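You operate a simulated robot arm through the tools that you are given. There is no shell and no other tool.

You are at the controls of a simulated robot arm. One attempt, no reset.

## Task
Top up the compressor pump's oil to between MIN and MAX.
Fine: switch off first; yellow cap on the motor tray while you pour from the green bottle; bottle back, cap on. The tank stays charged. Set down upright: green pump oil bottle.

It is judged by the outcome, as a careful person would: the job done as asked, and still so three seconds after it is handed in. It fails if anything else is knocked over, pushed out of place, dropped, spilled or broken. A push-on lid holds only when it is set on centred and level and pressed home; a screw cap is set on level and turned clockwise until tight.

## Robot
A 7-joint arm with a two-finger parallel gripper, fixed in place. Base frame: the origin is on the floor under the middle of its stand, x ahead of it, y to its left, z up. Readings come in m, rad, newtons and seconds.
With the tool pointing down near the work surface it reaches from about 0.32 to 0.74 m from the base axis. Its first joint turns from -2.007 to 2.007 rad. Payload 3.91 kg.
Tool frame: the origin (TCP) lies between the finger pads and is the grasp point; the fingertips stand 0.03 m ahead of it; z points along the fingers, y is the line along which they close. Largest opening 0.11 m; finger width 0.02, thickness 0.01; the body of the gripper, 0.048 by 0.112 m, starts 0.055 m behind the TCP.
Orientation is told as [roll, pitch, yaw] about the base's x, y, z axes, in that order, counted from this pose: with the fingers straight down and closing along the base's y, the tool's x points along the base's -x, its y along +y and its z along -z.

## Interface
- The arm moves only by the tool apply_moves. Its argument "increments" is a list of rows, each a list of 7 numbers: the shift along the base's x, y, z in m, then the turn, a rotation vector about the base's x, y, z in rad, then the finger opening in m, from 0 to 0.11. In form: [[dx, dy, dz, rx, ry, rz, claw], ...]. A call has 1 to 20 rows; each row is the pose to reach, as a shift and turn from the pose commanded when the call began. Each row takes 0.2 s and may step no farther than 0.05 m and 0.15 rad from the row before; otherwise, or with a gripper value out of range, the whole call is refused. Where a pose cannot be reached the arm comes as near as it can. A force on the tool above 40 N (or 10 N above the force at the start of the call, whichever is more), or a blocked arm, ends the call early, and 0.2 s more pass. The fingers move at their own pace (about 0.108 m/s each) and stop on an object; they squeeze with about 41 N. The grip force told is the motor's: it shows also when the fingers shut on nothing. Time passes only in rows, and 0.2 s behind the last, so rows that repeat a pose let the fingers close. It gives the time, the measured TCP pose, the force on the tool (base axes), the opening and the grip force at its end, in the units of the frame above (readings bear some noise), with the torque about the TCP (base axes, N m) and any sound that the robot's microphone picked up.
- Cameras (640 x 400 px; columns grow to the right, rows downward): "scene" is fixed at [0.0453, 0.6585, 1.2022]; the picture's right is [-0.80, -0.59, 0.00], its down [-0.23, 0.31, -0.92] and it looks along [0.55, -0.74, -0.39] (base axes); focal length 358 px, centre (320, 200). "wrist" rides on the gripper at [0.072, 0.017, -0.103] in the tool frame; the picture's right is [-0.23, 0.97, 0.00], its down [-0.76, -0.18, -0.62] and it looks along [-0.61, -0.14, 0.78] (tool axes); focal length 222 px, centre (320, 200).
- snapshot(camera): a new picture of that camera. It takes no simulated time.
- lift_body(by): slides the trunk up (or, below 0, down) by that many m; the arm rides with it, the base frame stays. It gives what a move gives, with no picture.
- probe_pixels(camera, pixels): for up to 12 pixels [column, row] of the newest picture of that camera ("zoom" is the newest enlarged one), the place [x, y, z] in the base frame of the surface seen there, good to about 0.003 m, but the place of the scene camera against the robot may be out by one fixed shift of up to 0.012 m in any direction. It takes no simulated time.
- zoom(camera, box): a new picture of the part [left, top, right, bottom] of that camera's present view, enlarged. It takes no simulated time.
- hand_in(): hands the job in; it is judged then, once.

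Open the gripper and draw the arm clear of the work before you hand the job in, unless the task says otherwise.

The tools are called after "Emit:" as name(argument=value, ...) on one line, values as JSON. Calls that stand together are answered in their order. apply_moves: Moves the arm, as the interface text tells. Its arguments: {"type":"object","properties":{"increments":{"type":"array","items":{"type":"array","items":{"type":"number"}}}},"required":["increments"]} The other tools are called the same way: lift_body (by) moves the trunk up or down; snapshot (camera) takes a picture; probe_pixels (camera, pixels) gives the place of the surface under pixels of a picture; zoom (camera, box) takes an enlarged picture of a part of a camera's view; hand_in () hands the job in.

At the start:

```text
t: 0.0
eef_pos: [0.6217, -0.1959, 0.9937]
tcp_rot: [-0.001, 0.0, 0.002]
force: [-0.3, -0.2, -0.4]
torque: [-0.01, -0.01, -0.03]
gripper_width: 0.1097
grip_force: 0.2
trunk travel left (down, up): [-0.6, 0.39]
```

scene: 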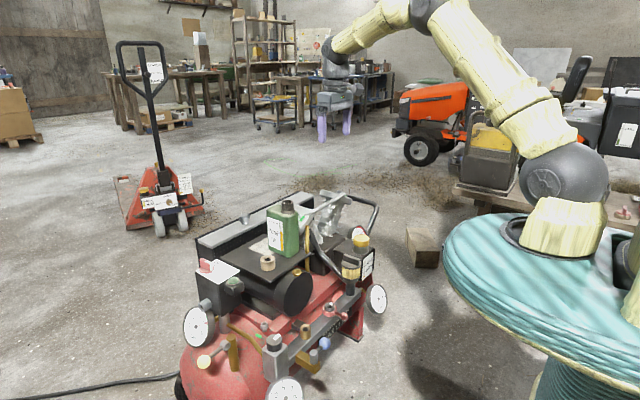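
wrist: 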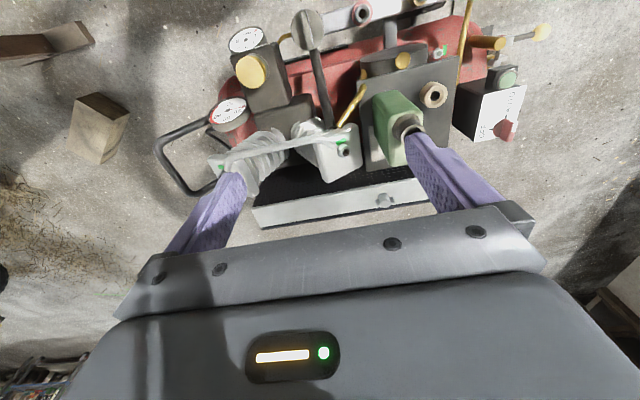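

The first pictures show a compressor with a green bottle at about (283,230) and a yellow cap near (360,240). I'll zoom in on the compressor to tell the parts apart.

Emit:
zoom(camera="scene", box=[170, 180, 410, 330])

Emit:
zoom(camera="wrist", box=[200, 0, 560, 225])

Emit:
zoom(camera="scene", box=[160, 280, 352, 400])

```text
2.67 times, centred on (290, 255) of scene
```

zoom: 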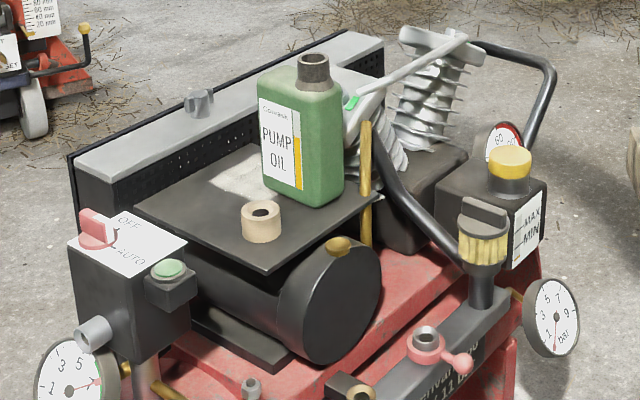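

```text
1.78 times, centred on (380, 112) of wrist
```

zoom: 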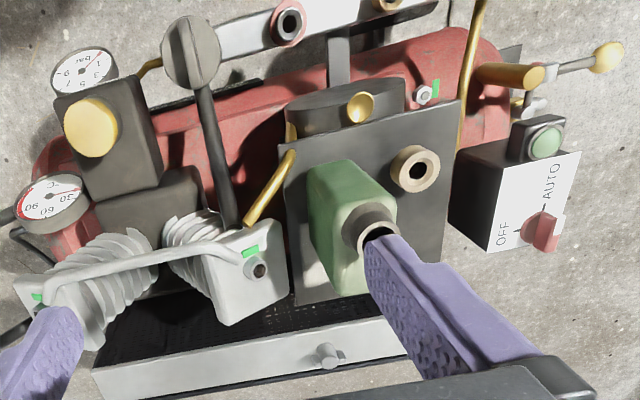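

```text
3.33 times, centred on (256, 340) of scene
```

zoom: 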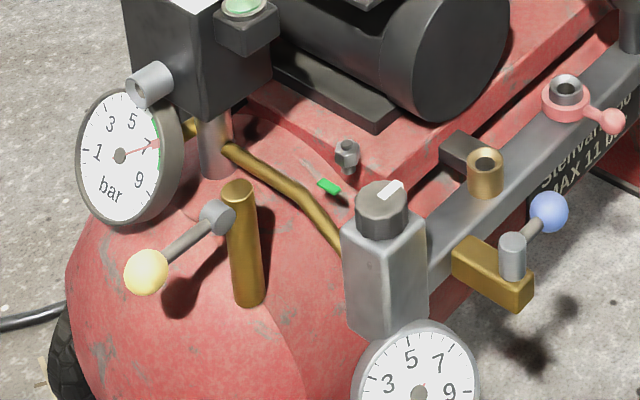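

Next I'll zoom closer on the switch, the oil filler with its yellow cap, and the bottle.

Emit:
zoom(camera="scene", box=[330, 220, 394, 260])

Emit:
zoom(camera="scene", box=[180, 250, 260, 300])

Emit:
zoom(camera="scene", box=[245, 190, 325, 275])

Emit:
zoom(camera="wrist", box=[440, 40, 560, 150])

Emit:
zoom(camera="wrist", box=[200, 20, 300, 130])

```text
10.00 times, centred on (362, 240) of scene
```

zoom: 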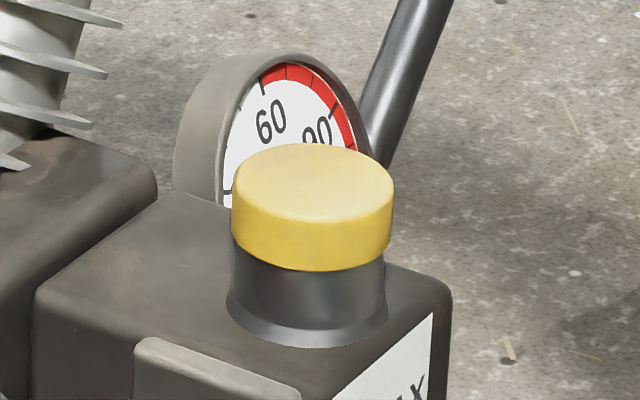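

```text
8.00 times, centred on (220, 275) of scene
```

zoom: 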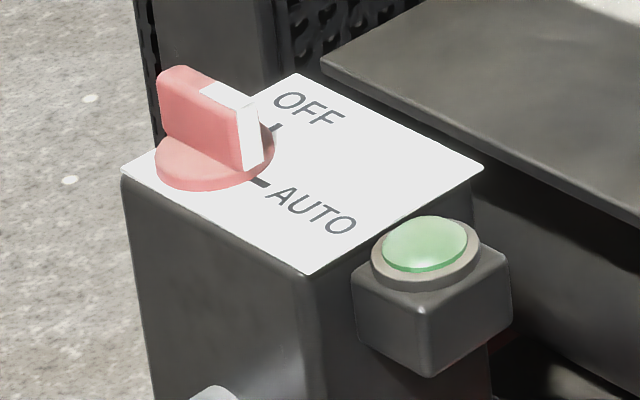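

```text
4.71 times, centred on (285, 232) of scene
```

zoom: 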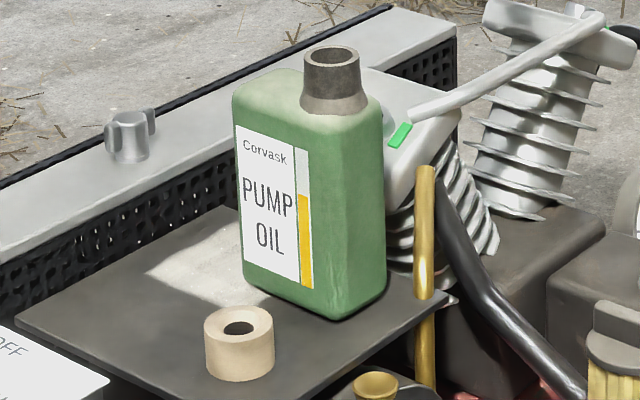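

```text
3.64 times, centred on (500, 95) of wrist
```

zoom: 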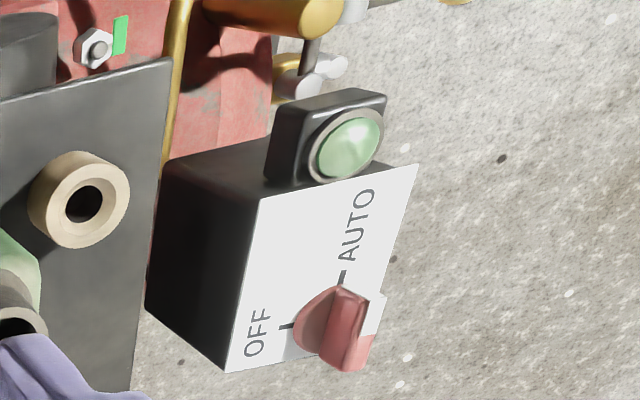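

```text
3.64 times, centred on (250, 75) of wrist
```

zoom: 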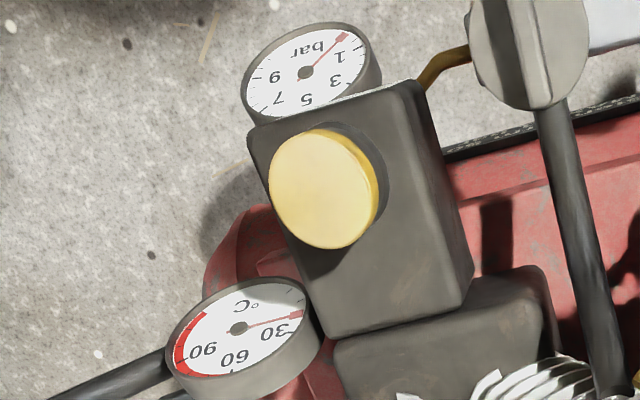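

I'll probe the switch's knob, ticks and plate corners in the zoomed view, so I take a fresh zoom of the switch first.

Emit:
zoom(camera="scene", box=[190, 252, 238, 282])

```text
13.33 times, centred on (214, 267) of scene
```

zoom: 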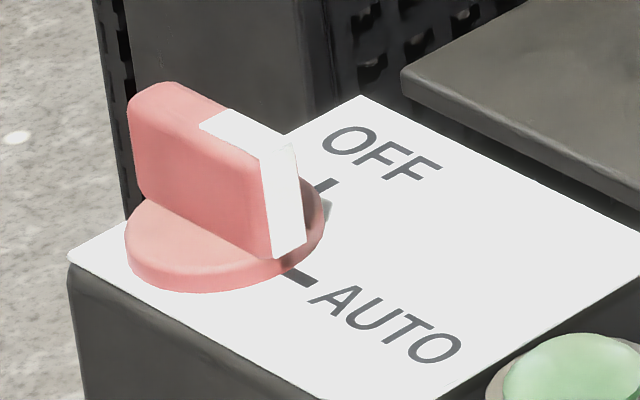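

The white pointer of the red knob points at the AUTO tick (300,280), and the OFF tick is at (328,190). I'll probe these points.

Emit:
probe_pixels(camera="zoom", pixels=[[165, 95], [140, 120], [215, 120], [280, 150], [270, 255], [290, 200], [328, 188], [300, 281], [80, 260], [360, 100], [200, 270], [420, 395]])

Emit:
probe_pixels(camera="wrist", pixels=[[250, 70], [408, 124], [433, 95], [506, 130], [395, 130], [500, 120], [480, 137], [525, 86]])

```text
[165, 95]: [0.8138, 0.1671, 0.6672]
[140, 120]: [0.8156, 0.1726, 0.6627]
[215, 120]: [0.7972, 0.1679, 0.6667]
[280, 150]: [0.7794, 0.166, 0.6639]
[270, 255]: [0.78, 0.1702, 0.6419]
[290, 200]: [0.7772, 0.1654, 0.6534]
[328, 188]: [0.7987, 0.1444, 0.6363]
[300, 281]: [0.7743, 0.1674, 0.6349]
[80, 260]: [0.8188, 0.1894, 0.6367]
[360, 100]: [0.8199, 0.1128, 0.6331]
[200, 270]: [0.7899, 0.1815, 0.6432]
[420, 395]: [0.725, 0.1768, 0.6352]
```

```text
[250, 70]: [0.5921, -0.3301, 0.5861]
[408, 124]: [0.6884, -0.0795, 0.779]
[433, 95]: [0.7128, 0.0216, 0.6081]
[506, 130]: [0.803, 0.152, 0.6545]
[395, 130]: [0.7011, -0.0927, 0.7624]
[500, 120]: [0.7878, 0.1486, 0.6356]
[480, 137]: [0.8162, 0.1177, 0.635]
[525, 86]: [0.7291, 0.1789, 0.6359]
```

Now I'll look at the sight glass label, and probe the filler cap, bottle and tray.

Emit:
zoom(camera="scene", box=[334, 240, 390, 285])

Emit:
zoom(camera="wrist", box=[340, 60, 460, 180])

```text
8.89 times, centred on (362, 262) of scene
```

zoom: 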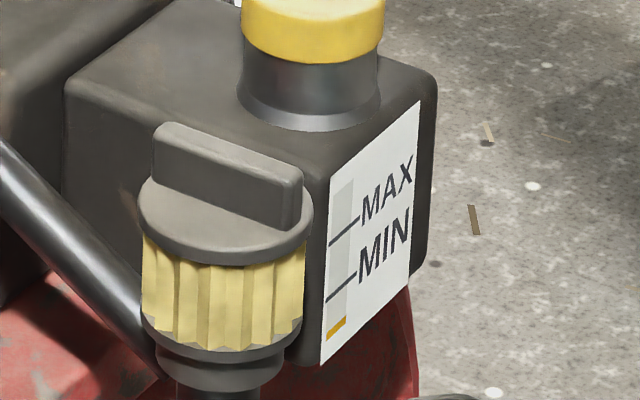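

```text
3.33 times, centred on (400, 120) of wrist
```

zoom: 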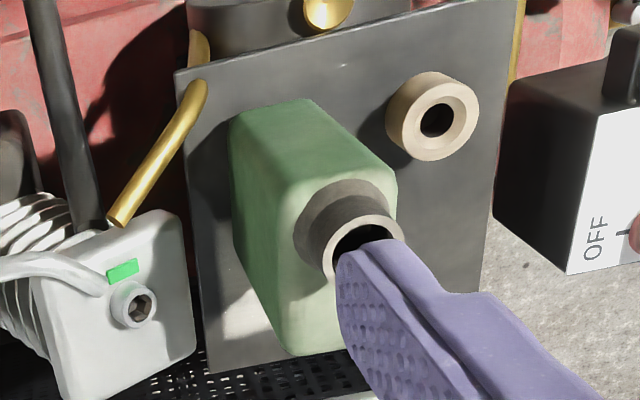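

The sight strip shows the oil just below MIN, at about (337,330) in the scene zoom. I'll probe the bottle, tray and tan ring in the current wrist zoom.

Emit:
probe_pixels(camera="zoom", pixels=[[182, 75], [518, 5], [212, 368], [478, 285], [240, 112], [318, 110], [390, 170], [285, 345], [240, 230], [335, 250], [395, 225], [460, 90]])

Emit:
probe_pixels(camera="wrist", pixels=[[433, 86], [433, 104], [423, 96], [446, 92], [236, 70], [250, 56], [250, 86], [265, 70], [340, 150], [275, 60], [302, 30], [480, 45]])

```text
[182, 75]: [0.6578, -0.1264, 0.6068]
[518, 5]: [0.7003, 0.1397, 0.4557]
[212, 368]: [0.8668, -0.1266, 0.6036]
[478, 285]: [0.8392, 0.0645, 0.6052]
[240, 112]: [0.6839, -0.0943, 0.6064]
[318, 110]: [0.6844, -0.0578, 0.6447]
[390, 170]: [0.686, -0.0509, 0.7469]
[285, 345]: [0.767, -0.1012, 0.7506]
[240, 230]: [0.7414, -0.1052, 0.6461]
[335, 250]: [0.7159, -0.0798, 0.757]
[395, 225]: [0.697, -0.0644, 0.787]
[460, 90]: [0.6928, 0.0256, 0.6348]
```

```text
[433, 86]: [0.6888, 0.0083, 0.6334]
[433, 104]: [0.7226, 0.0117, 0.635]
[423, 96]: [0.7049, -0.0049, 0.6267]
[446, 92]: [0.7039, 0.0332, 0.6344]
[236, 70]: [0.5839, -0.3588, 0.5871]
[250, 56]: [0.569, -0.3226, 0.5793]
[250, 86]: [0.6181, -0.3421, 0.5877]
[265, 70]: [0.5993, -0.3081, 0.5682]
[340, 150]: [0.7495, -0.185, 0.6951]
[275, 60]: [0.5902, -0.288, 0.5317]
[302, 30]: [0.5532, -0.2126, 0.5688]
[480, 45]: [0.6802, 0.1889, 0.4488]
```

I'll probe a few arm link points in the scene picture, plus the far side of the compressor, so I can judge reach and clearances.

Emit:
snapshot(camera="scene")

Emit:
probe_pixels(camera="scene", pixels=[[565, 180], [565, 230], [530, 260], [440, 20], [420, 10], [360, 35], [335, 75], [340, 90], [322, 130], [348, 128], [500, 80]])

Emit:
probe_pixels(camera="scene", pixels=[[360, 239], [361, 252], [352, 262], [345, 200], [375, 210], [307, 205], [320, 212], [360, 235], [377, 298], [350, 270], [288, 205], [268, 258]])

```text
taken
```

scene: 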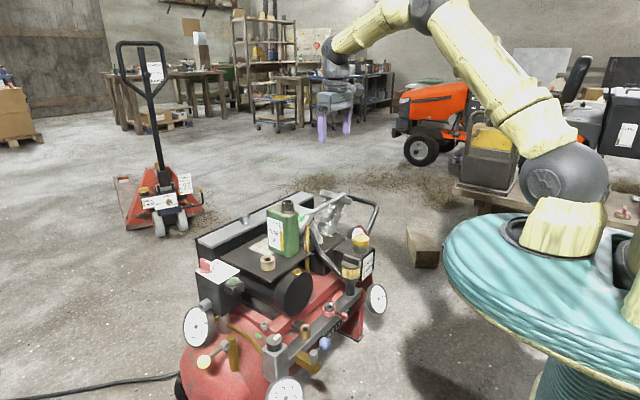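

```text
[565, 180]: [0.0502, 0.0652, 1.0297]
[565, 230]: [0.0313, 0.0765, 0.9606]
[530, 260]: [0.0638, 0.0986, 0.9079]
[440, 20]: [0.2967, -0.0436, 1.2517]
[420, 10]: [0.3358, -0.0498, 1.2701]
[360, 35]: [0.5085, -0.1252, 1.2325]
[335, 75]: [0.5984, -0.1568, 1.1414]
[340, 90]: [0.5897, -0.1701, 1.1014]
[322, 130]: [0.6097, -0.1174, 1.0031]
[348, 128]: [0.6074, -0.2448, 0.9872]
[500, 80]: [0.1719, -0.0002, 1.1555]
```

```text
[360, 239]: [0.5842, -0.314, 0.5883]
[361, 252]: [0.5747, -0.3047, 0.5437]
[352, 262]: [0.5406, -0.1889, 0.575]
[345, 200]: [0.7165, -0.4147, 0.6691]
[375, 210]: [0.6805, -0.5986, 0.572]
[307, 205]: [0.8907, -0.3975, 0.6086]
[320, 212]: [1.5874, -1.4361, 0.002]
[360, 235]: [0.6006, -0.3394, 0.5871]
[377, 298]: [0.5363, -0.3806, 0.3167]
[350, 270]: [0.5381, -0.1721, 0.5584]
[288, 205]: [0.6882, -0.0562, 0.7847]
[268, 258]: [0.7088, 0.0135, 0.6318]
```

Switch first: the knob is at about (0.797, 0.168, 0.655), roughly 0.81 m out, so I'm testing whether I can reach above it with the tool vertical. I'll move well above the bottle to z≈0.90.

Emit:
apply_moves(increments=[[0.0195, 0.0405, -0.0103, 0, 0, 0, 0.06], [0.039, 0.081, -0.0206, 0, 0, 0, 0.06], [0.0585, 0.1215, -0.0309, 0, 0, 0, 0.06], [0.078, 0.162, -0.0412, 0, 0, 0, 0.06], [0.0975, 0.2025, -0.0515, 0, 0, 0, 0.06], [0.117, 0.243, -0.0618, 0, 0, 0, 0.06], [0.1365, 0.2835, -0.0721, 0, 0, 0, 0.06], [0.156, 0.324, -0.0824, 0, 0, 0, 0.06], [0.1755, 0.3645, -0.0927, 0, 0, 0, 0.06], [0.1755, 0.3645, -0.0927, 0, 0, 0, 0.06]])

```text
t: 2.2
eef_pos: [0.7414, 0.1531, 0.8972]
tcp_rot: [-0.001, 0.001, 0.0]
force: [0.1, 1.1, 0.4]
torque: [-0.02, 0.02, -0.02]
gripper_width: 0.0598
grip_force: 0.1
out of reach, approached as far as the arm can: row 7, 8, 9, 10
trunk travel left (down, up): [-0.6, 0.39]
```

The vertical reach stops at r≈0.757, so I'll need to tilt the tool outward for the knob. I'll view the knob with the wrist camera from here to get its accurate position.

Emit:
snapshot(camera="wrist")

Emit:
snapshot(camera="scene")

```text
taken
```

wrist: 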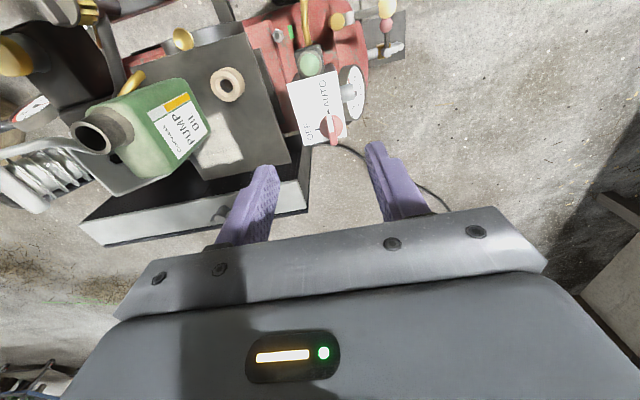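

```text
taken
```

scene: 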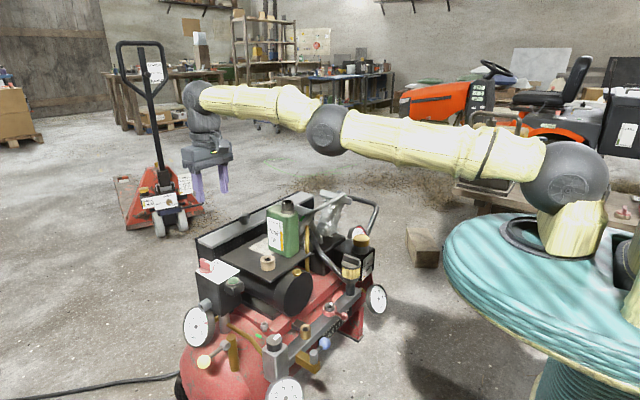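

The wrist view shows the knob at about (333,127). I'll zoom on it and probe the bar's ends and the ticks.

Emit:
zoom(camera="wrist", box=[280, 70, 376, 160])

```text
4.44 times, centred on (328, 115) of wrist
```

zoom: 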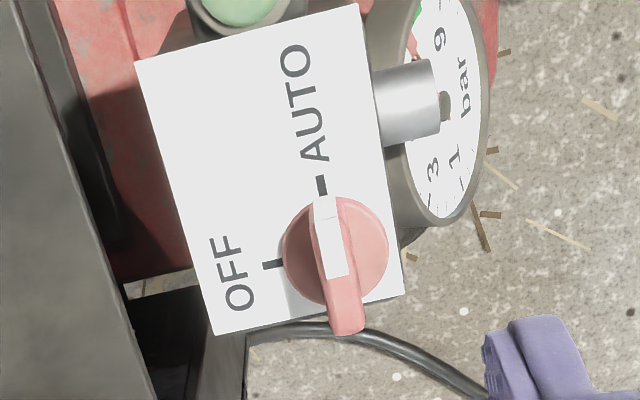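

Emit:
probe_pixels(camera="zoom", pixels=[[326, 200], [321, 186], [272, 265], [345, 325], [330, 240], [285, 250], [388, 245], [340, 270], [350, 330], [330, 325], [300, 295], [375, 205]])

Emit:
probe_pixels(camera="zoom", pixels=[[140, 65], [217, 332], [403, 296], [355, 8], [410, 100], [470, 30], [235, 10], [200, 30], [318, 245], [345, 210], [347, 250], [322, 215]])

```text
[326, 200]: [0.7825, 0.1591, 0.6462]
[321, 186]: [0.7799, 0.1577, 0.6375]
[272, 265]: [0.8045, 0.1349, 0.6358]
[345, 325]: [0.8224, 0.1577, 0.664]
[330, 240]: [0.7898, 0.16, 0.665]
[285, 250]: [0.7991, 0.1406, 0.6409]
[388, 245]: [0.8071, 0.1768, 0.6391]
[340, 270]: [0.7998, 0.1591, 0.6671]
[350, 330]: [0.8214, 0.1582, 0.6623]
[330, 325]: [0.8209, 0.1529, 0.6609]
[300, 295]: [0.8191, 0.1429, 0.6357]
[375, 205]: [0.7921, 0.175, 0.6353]
```

```text
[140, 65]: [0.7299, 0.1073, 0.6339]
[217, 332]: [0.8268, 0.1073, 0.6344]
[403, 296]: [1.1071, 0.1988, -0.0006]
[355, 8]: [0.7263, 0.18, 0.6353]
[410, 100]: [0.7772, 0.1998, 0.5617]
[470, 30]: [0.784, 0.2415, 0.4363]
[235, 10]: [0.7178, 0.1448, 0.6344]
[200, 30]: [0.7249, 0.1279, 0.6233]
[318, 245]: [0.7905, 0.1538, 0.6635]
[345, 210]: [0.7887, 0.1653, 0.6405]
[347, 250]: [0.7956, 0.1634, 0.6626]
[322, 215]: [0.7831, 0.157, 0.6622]
```

The knob's centre is about (0.8025, 0.159), with the bar along x from 0.782 to 0.823 and its top at z 0.667. OFF lies towards -y. I'll retract slightly and start tilting the tool outward about y, closing the fingers to use them as a pusher.

Emit:
apply_moves(increments=[[-0.03, 0, 0, 0, 0, 0, 0.0], [-0.06, 0, 0, 0, -0.1, 0, 0.0], [-0.09, 0, 0, 0, -0.2, 0, 0.0], [-0.09, 0, 0, 0, -0.3, 0, 0.0], [-0.09, 0, 0, 0, -0.4, 0, 0.0], [-0.09, 0, 0, 0, -0.5, 0, 0.0], [-0.09, 0, 0, 0, -0.5, 0, 0.0]])

```text
t: 3.8
eef_pos: [0.8221, 0.2074, 0.9201]
tcp_rot: [0.0, -0.501, 0.002]
force: [-0.3, -0.4, 0.2]
torque: [0.05, -0.01, 0.02]
gripper_width: 0.0
grip_force: 37.3
out of reach, approached as far as the arm can: row 1, 2, 3, 4, 5, 6, 7
trunk travel left (down, up): [-0.6, 0.39]
```

The arm is fully stretched and only the orientation changed. I'll step downward and back in the free space in front of the switch, so the elbow can bend again.

Emit:
apply_moves(increments=[[-0.01, -0.01, -0.04, 0, 0, 0, 0.0], [-0.02, -0.02, -0.08, 0, 0, 0, 0.0]])

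Emit:
snapshot(camera="scene")

```text
t: 4.4
eef_pos: [0.8327, 0.1959, 0.8399]
tcp_rot: [0.001, -0.498, 0.001]
force: [0.4, 0.0, -0.2]
torque: [0.01, 0.02, 0.01]
gripper_width: 0.0
grip_force: 37.6
out of reach, approached as far as the arm can: row 1, 2
trunk travel left (down, up): [-0.6, 0.39]
```

```text
taken
```

scene: 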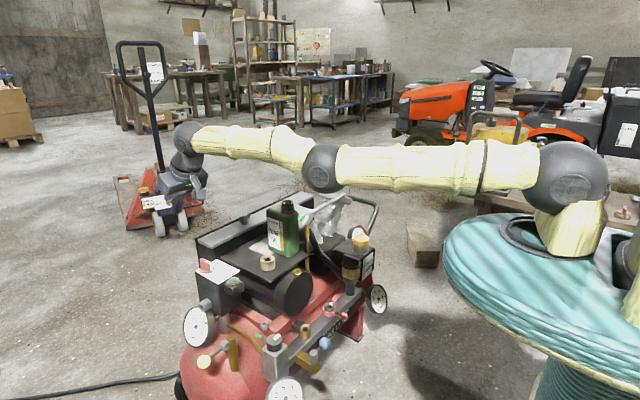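

The arm is still straight because the commanded pose lies inside it. I'll command a longer retraction towards the base and upward, well above the compressor, so the elbow folds.

Emit:
apply_moves(increments=[[-0.03, 0, 0.03, 0, 0.08, 0, 0.0], [-0.06, 0, 0.06, 0, 0.16, 0, 0.0], [-0.09, 0, 0.09, 0, 0.24, 0, 0.0], [-0.12, 0, 0.12, 0, 0.32, 0, 0.0], [-0.15, 0, 0.15, 0, 0.4, 0, 0.0], [-0.18, 0, 0.18, 0, 0.5, 0, 0.0]])

Emit:
snapshot(camera="scene")

```text
t: 5.8
eef_pos: [0.6883, 0.2096, 1.0371]
tcp_rot: [0.001, 0.001, 0.001]
force: [0.0, -0.5, 0.2]
torque: [-0.01, -0.03, 0.01]
gripper_width: 0.0
grip_force: 38.0
out of reach, approached as far as the arm can: row 1, 2, 3, 4, 5, 6
trunk travel left (down, up): [-0.6, 0.39]
```

```text
taken
```

scene: 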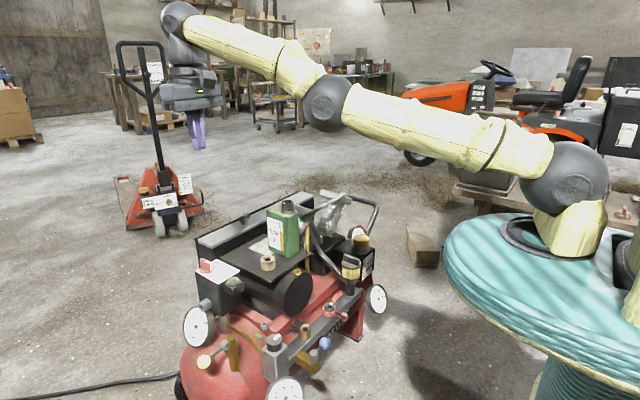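

It's still near-straight, pointing at the commanded spot. I'll hold and retract further at this safe height, to give the solver time to fold the elbow.

Emit:
apply_moves(increments=[[-0.02, -0.03, 0.0, 0, 0, 0, 0.0], [-0.04, -0.06, 0.0, 0, 0, 0, 0.0], [-0.04, -0.1, 0.0, 0, 0, 0, 0.0], [-0.04, -0.14, 0.0, 0, 0, 0, 0.0], [-0.04, -0.18, 0.0, 0, 0, 0, 0.0], [-0.04, -0.22, 0.0, 0, 0, 0, 0.0], [-0.04, -0.22, 0.0, 0, 0, 0, 0.0], [-0.04, -0.22, 0.0, 0, 0, 0, 0.0]])

Emit:
snapshot(camera="scene")

```text
t: 7.6
eef_pos: [0.7154, -0.0055, 1.0609]
tcp_rot: [-0.001, 0.001, 0.001]
force: [0.8, 0.4, -0.3]
torque: [0.0, 0.01, 0.01]
gripper_width: 0.0
grip_force: 37.4
out of reach, approached as far as the arm can: row 1, 2, 3, 4, 5, 6, 7, 8
trunk travel left (down, up): [-0.6, 0.39]
```

```text
taken
```

scene: 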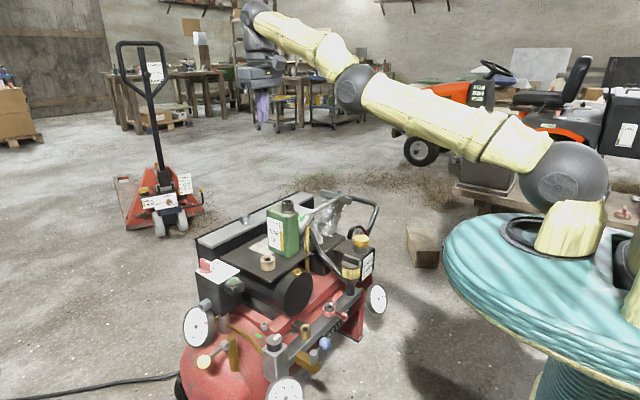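

The reference pose appears to follow the arm's reached pose, so earlier retractions were too small. I'll command a long straight retraction of 0.35 m towards the base at this height.

Emit:
apply_moves(increments=[[-0.045, 0, 0.0, 0, 0, 0, 0.0], [-0.09, 0, 0.0, 0, 0, 0, 0.0], [-0.135, 0, 0.0, 0, 0, 0, 0.0], [-0.18, 0, 0.0, 0, 0, 0, 0.0], [-0.225, 0, 0.0, 0, 0, 0, 0.0], [-0.225, 0, 0.0, 0, 0, 0, 0.0], [-0.225, 0, 0.0, 0, 0, 0, 0.0], [-0.225, 0, 0.0, 0, 0, 0, 0.0]])

Emit:
snapshot(camera="scene")

```text
t: 9.4
eef_pos: [0.6978, -0.0085, 1.1024]
tcp_rot: [0.001, 0.001, 0.0]
force: [-0.3, -0.1, -0.2]
torque: [-0.01, 0.0, -0.02]
gripper_width: 0.0
grip_force: 38.3
out of reach, approached as far as the arm can: row 1, 2, 3, 4, 5, 6, 7, 8
trunk travel left (down, up): [-0.6, 0.39]
```

```text
taken
```

scene: 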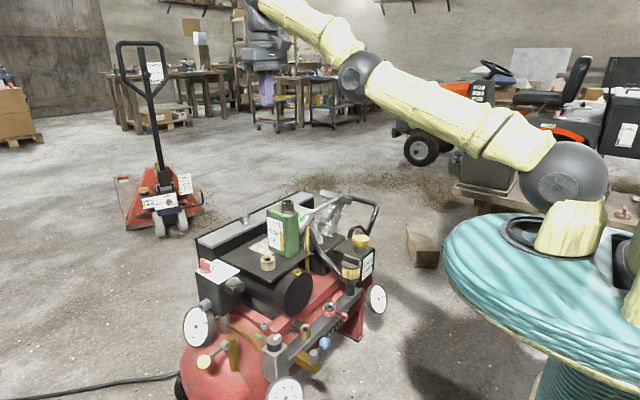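

The elbow seems to have passed straight and is bent slightly downward against its limit. I'll raise the trunk for clearance, then sweep the arm down while stretched outward so the elbow goes back to its upward side.

Emit:
lift_body(by=0.35)

Emit:
snapshot(camera="scene")

```text
t: 12.8
eef_pos: [0.6971, -0.0065, 1.4523]
tcp_rot: [-0.001, 0.003, 0.002]
force: [-0.1, -0.3, 0.0]
torque: [-0.04, 0.0, 0.01]
gripper_width: 0.0001
grip_force: 37.9
trunk travel left (down, up): [-0.95, 0.04]
```

```text
taken
```

scene: 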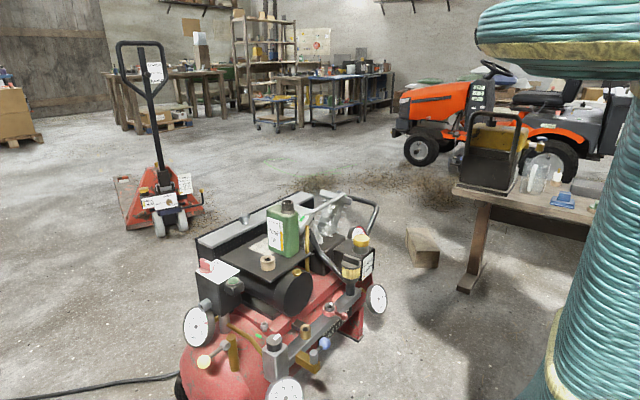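

Now I sweep down about 0.5 m in free air above the compressor, staying slightly beyond full reach.

Emit:
apply_moves(increments=[[0.04, 0, -0.02, 0, 0, 0, 0.0], [0.07, 0, -0.06, 0, 0, 0, 0.0], [0.09, 0, -0.1, 0, 0, 0, 0.0], [0.1, 0, -0.145, 0, 0, 0, 0.0], [0.1, 0, -0.19, 0, 0, 0, 0.0], [0.1, 0, -0.235, 0, 0, 0, 0.0], [0.1, 0, -0.28, 0, 0, 0, 0.0], [0.1, 0, -0.325, 0, 0, 0, 0.0], [0.09, 0, -0.37, 0, 0, 0, 0.0], [0.08, 0, -0.415, 0, 0, 0, 0.0], [0.06, 0, -0.46, 0, 0, 0, 0.0], [0.04, 0, -0.5, 0, 0, 0, 0.0]])

Emit:
snapshot(camera="scene")

```text
t: 15.4
eef_pos: [0.7349, -0.0068, 0.9525]
tcp_rot: [-0.001, -0.001, 0.002]
force: [-0.2, -0.3, 0.4]
torque: [-0.02, -0.02, 0.06]
gripper_width: 0.0
grip_force: 37.5
out of reach, approached as far as the arm can: row 1, 2, 3, 4, 5, 6, 7, 8, 9, 10, 11, 12
trunk travel left (down, up): [-0.95, 0.04]
```

```text
taken
```

scene: 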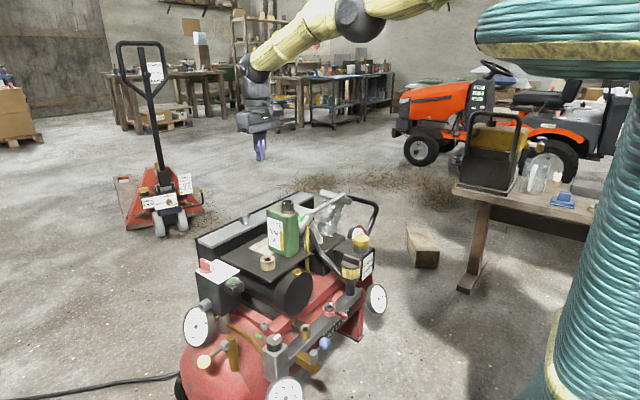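

The elbow now appears bent upward (forearm from (360,15) to (258,75) is steeper than the upper arm). I'll retract by 0.1 m to confirm it folds.

Emit:
apply_moves(increments=[[-0.04, 0, 0, 0, 0, 0, 0.0], [-0.08, 0, 0, 0, 0, 0, 0.0], [-0.12, 0, 0, 0, 0, 0, 0.0], [-0.12, 0, 0, 0, 0, 0, 0.0]])

```text
t: 16.4
eef_pos: [0.6123, -0.0064, 0.9529]
tcp_rot: [-0.001, -0.001, 0.001]
force: [-0.2, 0.8, 0.1]
torque: [0.0, 0.02, -0.02]
gripper_width: 0.0
grip_force: 37.1
trunk travel left (down, up): [-0.95, 0.04]
```

It folds properly now. I'll move up and to the left (y≈0.16) while tilting the tool outward by 0.6 rad, then lower the trunk.

Emit:
apply_moves(increments=[[0, 0.021, 0.037, 0, -0.075, 0, 0.0], [0, 0.042, 0.074, 0, -0.15, 0, 0.0], [0, 0.063, 0.111, 0, -0.225, 0, 0.0], [0, 0.084, 0.148, 0, -0.3, 0, 0.0], [0, 0.105, 0.185, 0, -0.375, 0, 0.0], [0, 0.126, 0.222, 0, -0.45, 0, 0.0], [0, 0.147, 0.259, 0, -0.525, 0, 0.0], [0, 0.168, 0.296, 0, -0.6, 0, 0.0], [0, 0.168, 0.296, 0, -0.6, 0, 0.0]])

Emit:
lift_body(by=-0.4)

Emit:
snapshot(camera="scene")

Emit:
snapshot(camera="wrist")

```text
t: 18.4
eef_pos: [0.6147, 0.1588, 1.2493]
tcp_rot: [0.001, -0.599, 0.001]
force: [-0.2, 0.0, -0.4]
torque: [0.02, 0.0, -0.01]
gripper_width: 0.0
grip_force: 37.8
trunk travel left (down, up): [-0.95, 0.04]
```

```text
t: 22.2
eef_pos: [0.6128, 0.1596, 0.8492]
tcp_rot: [-0.001, -0.601, 0.002]
force: [0.5, 0.7, 0.1]
torque: [-0.02, -0.03, 0.0]
gripper_width: 0.0
grip_force: 37.9
trunk travel left (down, up): [-0.55, 0.44]
```

```text
taken
```

scene: 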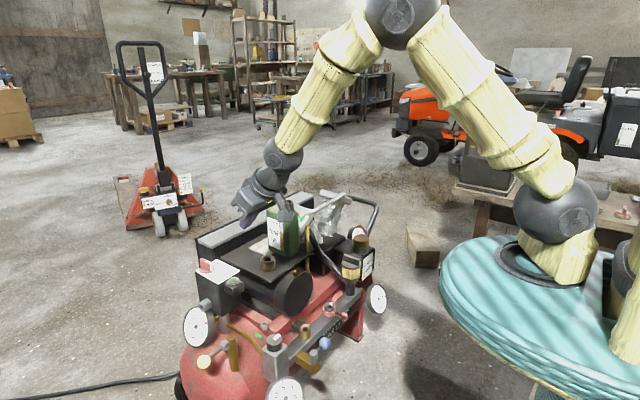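

```text
taken
```

wrist: 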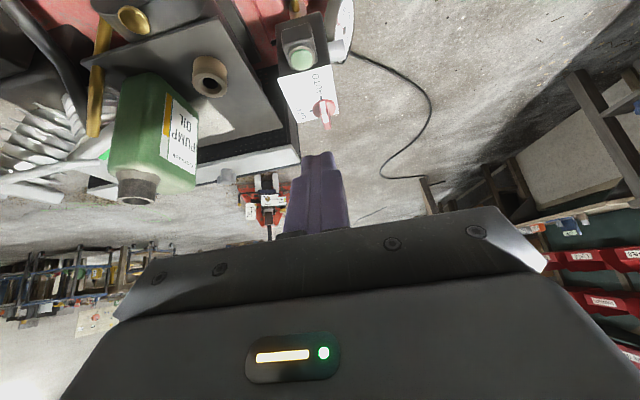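

The elbow is up and the tool is tilted towards the knob at (325,110). I'll zoom in and re-probe the knob from this closer view.

Emit:
zoom(camera="wrist", box=[276, 60, 356, 135])

```text
5.33 times, centred on (316, 98) of wrist
```

zoom: 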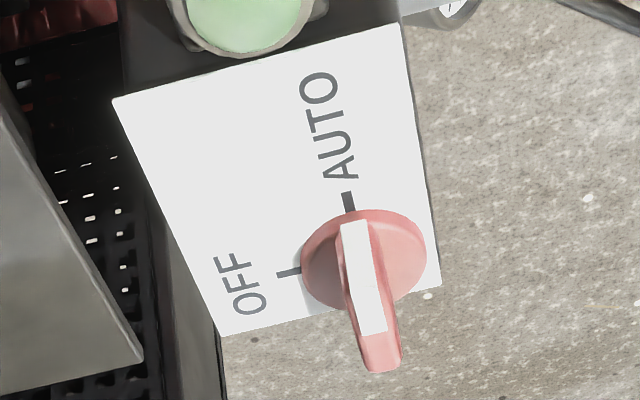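

Emit:
probe_pixels(camera="zoom", pixels=[[348, 200], [288, 273], [350, 222], [345, 240], [368, 240], [355, 300], [385, 290], [372, 365], [395, 365], [305, 260], [425, 260], [240, 25]])

```text
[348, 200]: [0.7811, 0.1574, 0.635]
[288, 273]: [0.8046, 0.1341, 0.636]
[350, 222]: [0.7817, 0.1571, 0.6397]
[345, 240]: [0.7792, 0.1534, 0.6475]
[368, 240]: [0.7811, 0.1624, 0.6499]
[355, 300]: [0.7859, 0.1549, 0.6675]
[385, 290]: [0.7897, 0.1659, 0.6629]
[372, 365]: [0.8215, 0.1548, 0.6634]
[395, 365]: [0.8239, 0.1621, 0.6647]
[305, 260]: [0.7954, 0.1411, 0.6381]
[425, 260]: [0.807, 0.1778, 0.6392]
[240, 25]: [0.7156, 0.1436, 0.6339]
```

The knob's bar runs from x 0.780 to 0.8235 at y≈0.1585, z 0.642 to 0.667. I'll bring the closed fingertips beside its near end, on the +y side.

Emit:
apply_moves(increments=[[0, 0.027, 0, 0, 0, 0, 0.0], [0.031, 0.027, -0.033, 0, 0, 0, 0.0], [0.062, 0.027, -0.066, 0, 0, 0, 0.0], [0.093, 0.027, -0.099, 0, 0, 0, 0.0], [0.124, 0.027, -0.132, 0, 0, 0, 0.0], [0.14, 0.027, -0.145, 0, 0, 0, 0.0], [0.14, 0.027, -0.145, 0, 0, 0, 0.0]])

Emit:
zoom(camera="scene", box=[170, 220, 266, 280])

Emit:
snapshot(camera="wrist")

```text
t: 23.9
eef_pos: [0.7524, 0.1855, 0.7037]
tcp_rot: [0.001, -0.597, 0.0]
force: [1.0, 0.5, 0.9]
torque: [0.01, -0.03, 0.02]
gripper_width: 0.0002
grip_force: 37.8
trunk travel left (down, up): [-0.55, 0.44]
```

```text
6.67 times, centred on (218, 250) of scene
```

zoom: 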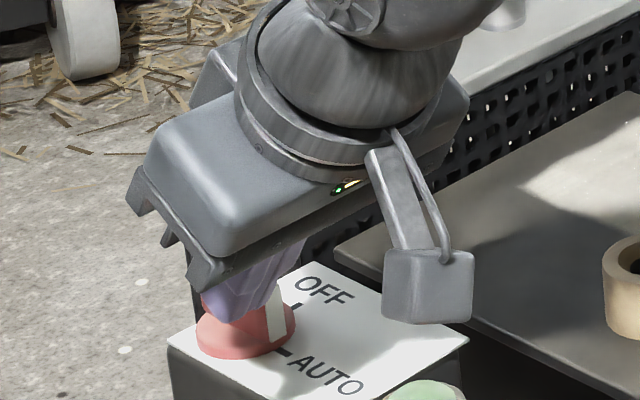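

```text
taken
```

wrist: 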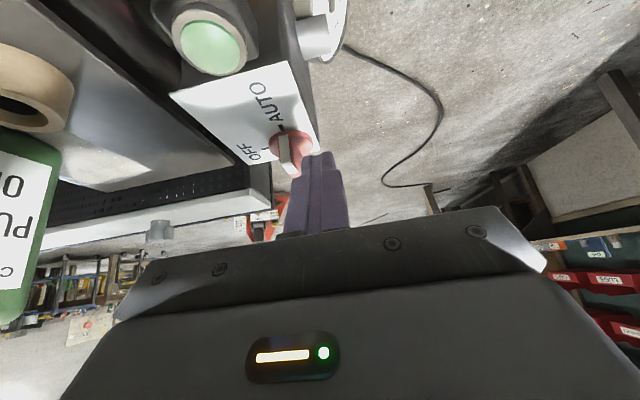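

The fingers are just +y of the bar. I'll lower to the engagement height, with the tip at about z 0.653 and x 0.786.

Emit:
apply_moves(increments=[[0.008, 0.0, -0.013, 0, 0, 0, 0.0], [0.0166, 0.0, -0.0257, 0, 0, 0, 0.0], [0.0166, 0.0, -0.0257, 0, 0, 0, 0.0]])

Emit:
zoom(camera="wrist", box=[240, 90, 368, 190])

Emit:
zoom(camera="scene", box=[180, 250, 240, 290])

```text
t: 24.6
eef_pos: [0.7694, 0.1862, 0.6779]
tcp_rot: [-0.001, -0.599, 0.001]
force: [0.2, 0.1, 0.8]
torque: [0.01, 0.02, -0.01]
gripper_width: 0.0
grip_force: 37.6
trunk travel left (down, up): [-0.55, 0.44]
```

```text
4.00 times, centred on (304, 140) of wrist
```

zoom: 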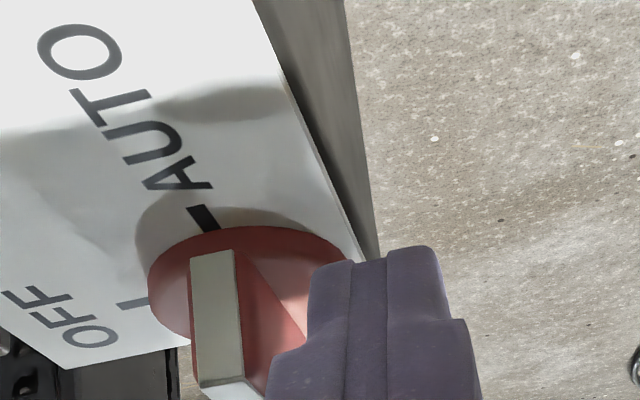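

```text
10.00 times, centred on (210, 270) of scene
```

zoom: 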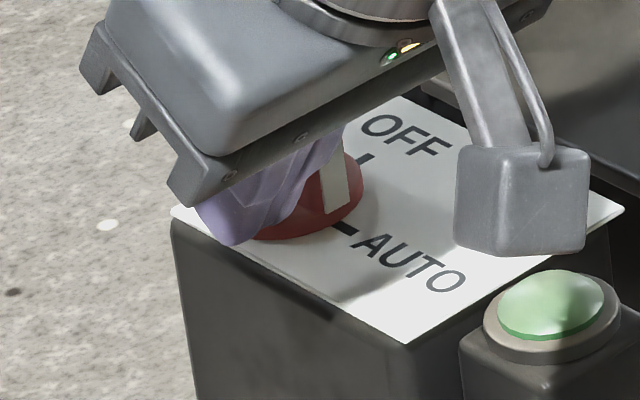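

The fingertips sit beside the near end of the bar. I now push towards -y in small steps to turn the pointer from AUTO to OFF.

Emit:
apply_moves(increments=[[0, -0.008, 0, 0, 0, 0, 0.0], [0, -0.014, 0, 0, 0, 0, 0.0], [0, -0.02, 0, 0, 0, 0, 0.0], [0.001, -0.026, 0, 0, 0, 0, 0.0], [0.002, -0.032, 0, 0, 0, 0, 0.0], [0.002, -0.036, 0, 0, 0, 0, 0.0]])

Emit:
zoom(camera="wrist", box=[240, 90, 368, 190])

Emit:
zoom(camera="scene", box=[180, 250, 240, 290])

```text
t: 26.1
eef_pos: [0.7722, 0.1506, 0.678]
tcp_rot: [0.002, -0.6, 0.001]
force: [-0.2, -0.1, 0.4]
torque: [-0.01, 0.02, -0.01]
gripper_width: 0.0
grip_force: 37.6
trunk travel left (down, up): [-0.55, 0.44]
```

```text
4.00 times, centred on (304, 140) of wrist
```

zoom: 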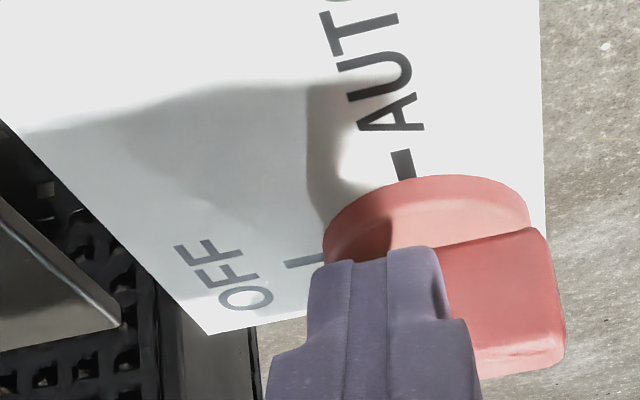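

```text
10.00 times, centred on (210, 270) of scene
```

zoom: 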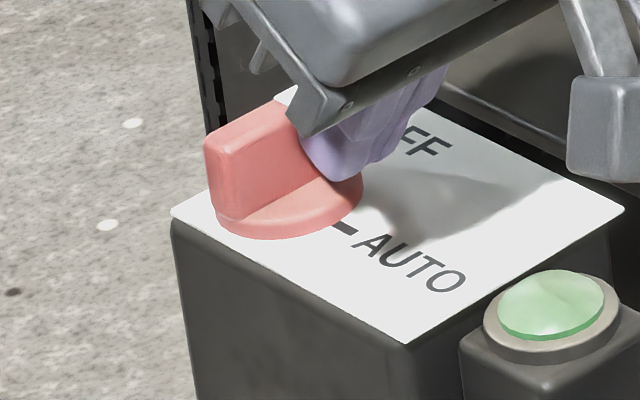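

The knob has turned by about a quarter. I'll withdraw up and back, then check that the pointer lines up with OFF.

Emit:
apply_moves(increments=[[-0.02, 0, 0.02, 0, 0, 0, 0.0], [-0.05, 0, 0.055, 0, 0, 0, 0.0], [-0.08, 0, 0.09, 0, 0, 0, 0.0], [-0.11, 0, 0.125, 0, 0, 0, 0.0], [-0.11, 0, 0.125, 0, 0, 0, 0.0]])

Emit:
zoom(camera="scene", box=[180, 250, 240, 290])

Emit:
zoom(camera="wrist", box=[276, 40, 356, 135])

```text
t: 27.2
eef_pos: [0.6606, 0.1499, 0.8023]
tcp_rot: [0.001, -0.599, 0.001]
force: [-0.5, 0.0, -0.5]
torque: [0.0, 0.02, 0.0]
gripper_width: 0.0
grip_force: 37.7
trunk travel left (down, up): [-0.55, 0.44]
```

```text
10.00 times, centred on (210, 270) of scene
```

zoom: 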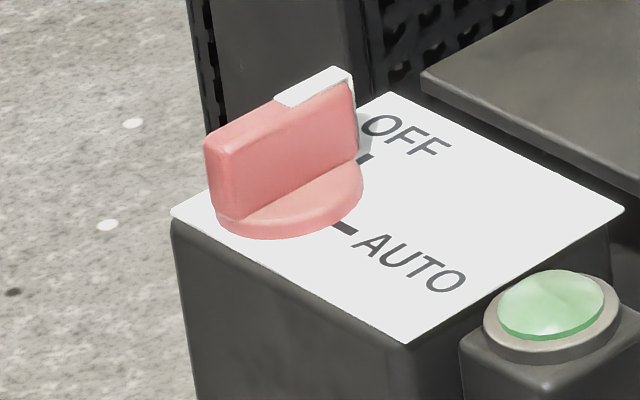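

```text
4.21 times, centred on (316, 88) of wrist
```

zoom: 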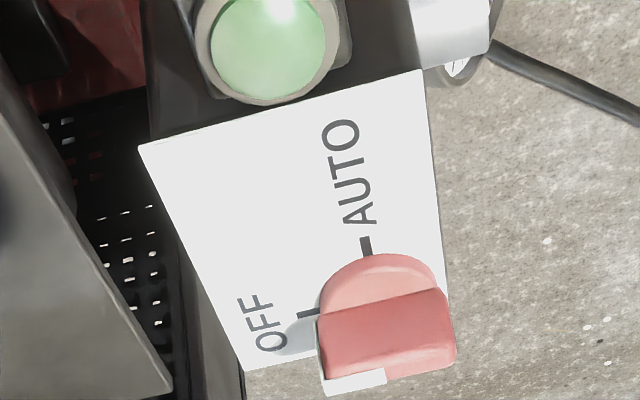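

The pointer appears to face the OFF tick. I'll probe the bar ends to check its angle.

Emit:
probe_pixels(camera="zoom", pixels=[[322, 320], [350, 305], [435, 292], [330, 385], [380, 375], [450, 345], [308, 313], [366, 246], [270, 30]])

Emit:
zoom(camera="scene", box=[330, 230, 394, 285])

```text
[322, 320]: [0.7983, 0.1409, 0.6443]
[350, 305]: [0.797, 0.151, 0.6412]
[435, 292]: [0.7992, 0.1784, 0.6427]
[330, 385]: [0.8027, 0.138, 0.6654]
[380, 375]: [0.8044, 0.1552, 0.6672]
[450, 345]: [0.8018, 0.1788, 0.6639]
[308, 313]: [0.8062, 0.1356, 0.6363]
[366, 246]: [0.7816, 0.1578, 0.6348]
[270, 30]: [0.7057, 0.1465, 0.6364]
```

```text
7.27 times, centred on (362, 258) of scene
```

zoom: 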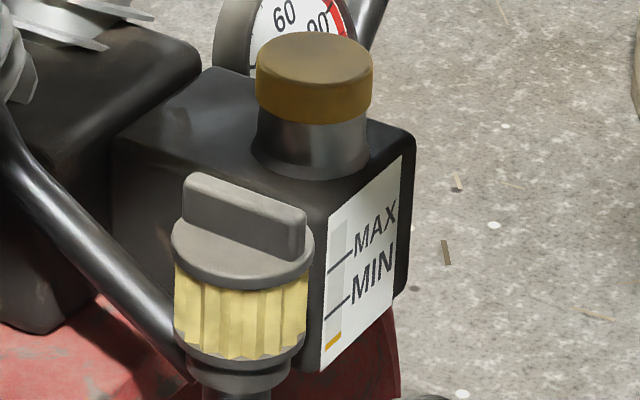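

The bar lies along y at x≈0.80, so the switch is at OFF. Next is the cap: I'll swing over at z≈0.92 with the tool vertical and the gripper open, and hover near the filler.

Emit:
apply_moves(increments=[[-0.032, -0.01, 0.024, 0, 0.12, 0, 0.0], [-0.064, -0.02, 0.048, 0, 0.24, 0, 0.0], [-0.096, -0.03, 0.072, 0, 0.36, 0, 0.02], [-0.128, -0.04, 0.096, 0, 0.48, 0, 0.04], [-0.16, -0.05, 0.12, 0, 0.6, 0, 0.06], [-0.155, -0.095, 0.12, 0, 0.6, 0, 0.08], [-0.15, -0.14, 0.12, 0, 0.6, 0, 0.08], [-0.145, -0.185, 0.12, 0, 0.6, 0, 0.08], [-0.14, -0.23, 0.12, 0, 0.6, 0, 0.08], [-0.135, -0.275, 0.12, 0, 0.6, 0, 0.08], [-0.13, -0.32, 0.12, 0, 0.6, 0, 0.08], [-0.12, -0.365, 0.11, 0, 0.6, 0, 0.08], [-0.115, -0.41, 0.1, 0, 0.6, 0, 0.08], [-0.11, -0.45, 0.08, 0, 0.6, 0, 0.08], [-0.105, -0.46, 0.04, 0, 0.6, 0, 0.08], [-0.1, -0.46, 0.0, 0, 0.6, 0, 0.08], [-0.1, -0.46, 0.0, 0, 0.6, 0, 0.08]])

Emit:
snapshot(camera="wrist")

Emit:
snapshot(camera="scene")

```text
t: 30.9
eef_pos: [0.5622, -0.3084, 0.803]
tcp_rot: [0.001, 0.002, 0.002]
force: [0.5, 0.6, -0.2]
torque: [0.01, 0.0, 0.0]
gripper_width: 0.08
grip_force: 0.1
trunk travel left (down, up): [-0.55, 0.44]
```

```text
taken
```

wrist: 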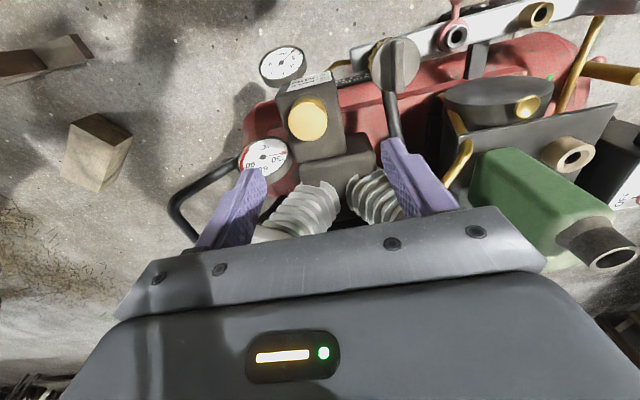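

```text
taken
```

scene: 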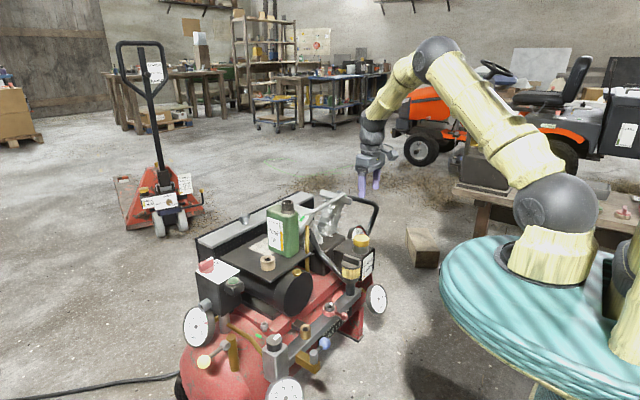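

The cap shows at (307,120) in the wrist view, with the thermometer gauge at (262,155). I'll zoom in and probe the cap's edges and what stands round it.

Emit:
zoom(camera="wrist", box=[230, 60, 390, 190])

```text
3.08 times, centred on (310, 125) of wrist
```

zoom: 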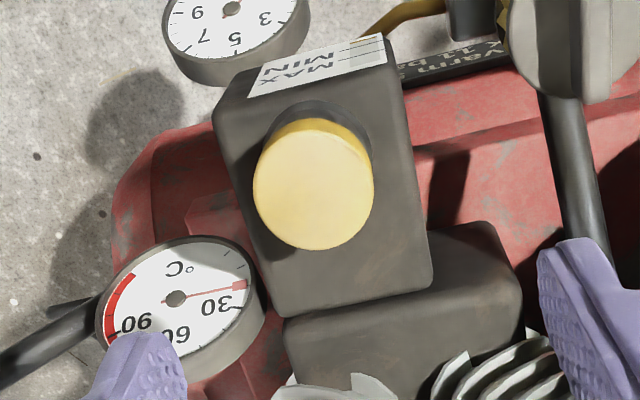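

Emit:
probe_pixels(camera="zoom", pixels=[[256, 190], [371, 185], [312, 135], [312, 246], [270, 155], [355, 228], [355, 148], [270, 225], [312, 190], [322, 122], [410, 230], [310, 290]])

Emit:
probe_pixels(camera="zoom", pixels=[[110, 285], [180, 240], [250, 275], [175, 298], [220, 110], [380, 40], [560, 50], [570, 90], [400, 260], [480, 225], [330, 110], [235, 60]])

```text
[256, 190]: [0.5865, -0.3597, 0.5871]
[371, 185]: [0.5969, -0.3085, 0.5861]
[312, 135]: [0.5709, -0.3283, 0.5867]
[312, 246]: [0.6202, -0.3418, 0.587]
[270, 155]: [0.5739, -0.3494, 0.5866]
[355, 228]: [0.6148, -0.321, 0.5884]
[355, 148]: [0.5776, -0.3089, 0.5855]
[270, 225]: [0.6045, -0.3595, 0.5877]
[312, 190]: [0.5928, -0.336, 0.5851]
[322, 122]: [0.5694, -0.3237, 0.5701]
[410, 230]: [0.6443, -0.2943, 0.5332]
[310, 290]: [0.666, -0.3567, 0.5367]
```

```text
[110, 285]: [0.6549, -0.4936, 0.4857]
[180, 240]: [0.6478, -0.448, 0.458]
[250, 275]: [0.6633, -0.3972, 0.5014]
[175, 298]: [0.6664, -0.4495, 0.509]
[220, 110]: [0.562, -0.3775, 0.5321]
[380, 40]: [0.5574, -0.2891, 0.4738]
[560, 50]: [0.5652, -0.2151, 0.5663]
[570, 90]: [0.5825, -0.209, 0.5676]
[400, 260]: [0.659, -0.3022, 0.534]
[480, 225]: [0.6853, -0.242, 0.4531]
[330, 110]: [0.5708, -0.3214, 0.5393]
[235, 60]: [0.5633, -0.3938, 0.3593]
```

The cap's centre is (0.5955, -0.334), its top is at z 0.587 and its diameter is about 0.051; the box top is at z 0.534. I'll probe the obstacles round it (filter, heads, tubes, handle) to plan the pour.

Emit:
snapshot(camera="wrist")

Emit:
probe_pixels(camera="wrist", pixels=[[373, 70], [418, 62], [400, 45], [400, 85], [388, 120], [392, 150], [462, 150], [450, 185], [456, 115], [290, 200], [325, 185], [355, 185]])

Emit:
probe_pixels(camera="wrist", pixels=[[238, 160], [180, 195], [175, 215], [290, 235], [370, 210], [528, 107], [480, 155], [555, 205], [450, 105], [612, 255], [570, 240], [590, 225]])

```text
taken
```

wrist: 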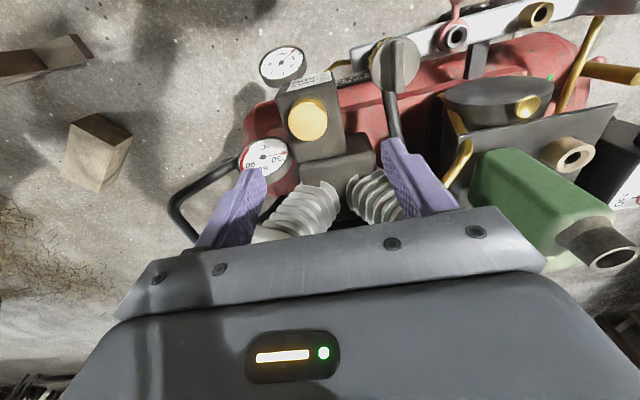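

```text
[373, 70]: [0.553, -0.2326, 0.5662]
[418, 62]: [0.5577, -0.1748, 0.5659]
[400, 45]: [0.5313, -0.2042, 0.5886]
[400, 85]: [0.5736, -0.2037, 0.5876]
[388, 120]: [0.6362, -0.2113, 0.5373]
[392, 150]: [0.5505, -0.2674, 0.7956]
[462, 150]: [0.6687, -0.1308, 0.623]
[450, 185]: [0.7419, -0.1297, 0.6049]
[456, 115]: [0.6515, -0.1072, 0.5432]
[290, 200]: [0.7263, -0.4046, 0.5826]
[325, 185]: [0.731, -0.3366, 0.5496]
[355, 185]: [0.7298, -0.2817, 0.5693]
```

```text
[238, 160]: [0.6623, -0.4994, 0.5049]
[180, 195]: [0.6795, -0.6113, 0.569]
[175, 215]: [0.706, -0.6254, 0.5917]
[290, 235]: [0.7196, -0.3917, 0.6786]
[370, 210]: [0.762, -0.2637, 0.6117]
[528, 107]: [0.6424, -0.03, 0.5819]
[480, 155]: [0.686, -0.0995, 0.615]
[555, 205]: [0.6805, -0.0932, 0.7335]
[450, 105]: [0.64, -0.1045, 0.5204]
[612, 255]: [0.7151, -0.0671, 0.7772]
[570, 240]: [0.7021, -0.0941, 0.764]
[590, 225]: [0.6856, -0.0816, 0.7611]
```

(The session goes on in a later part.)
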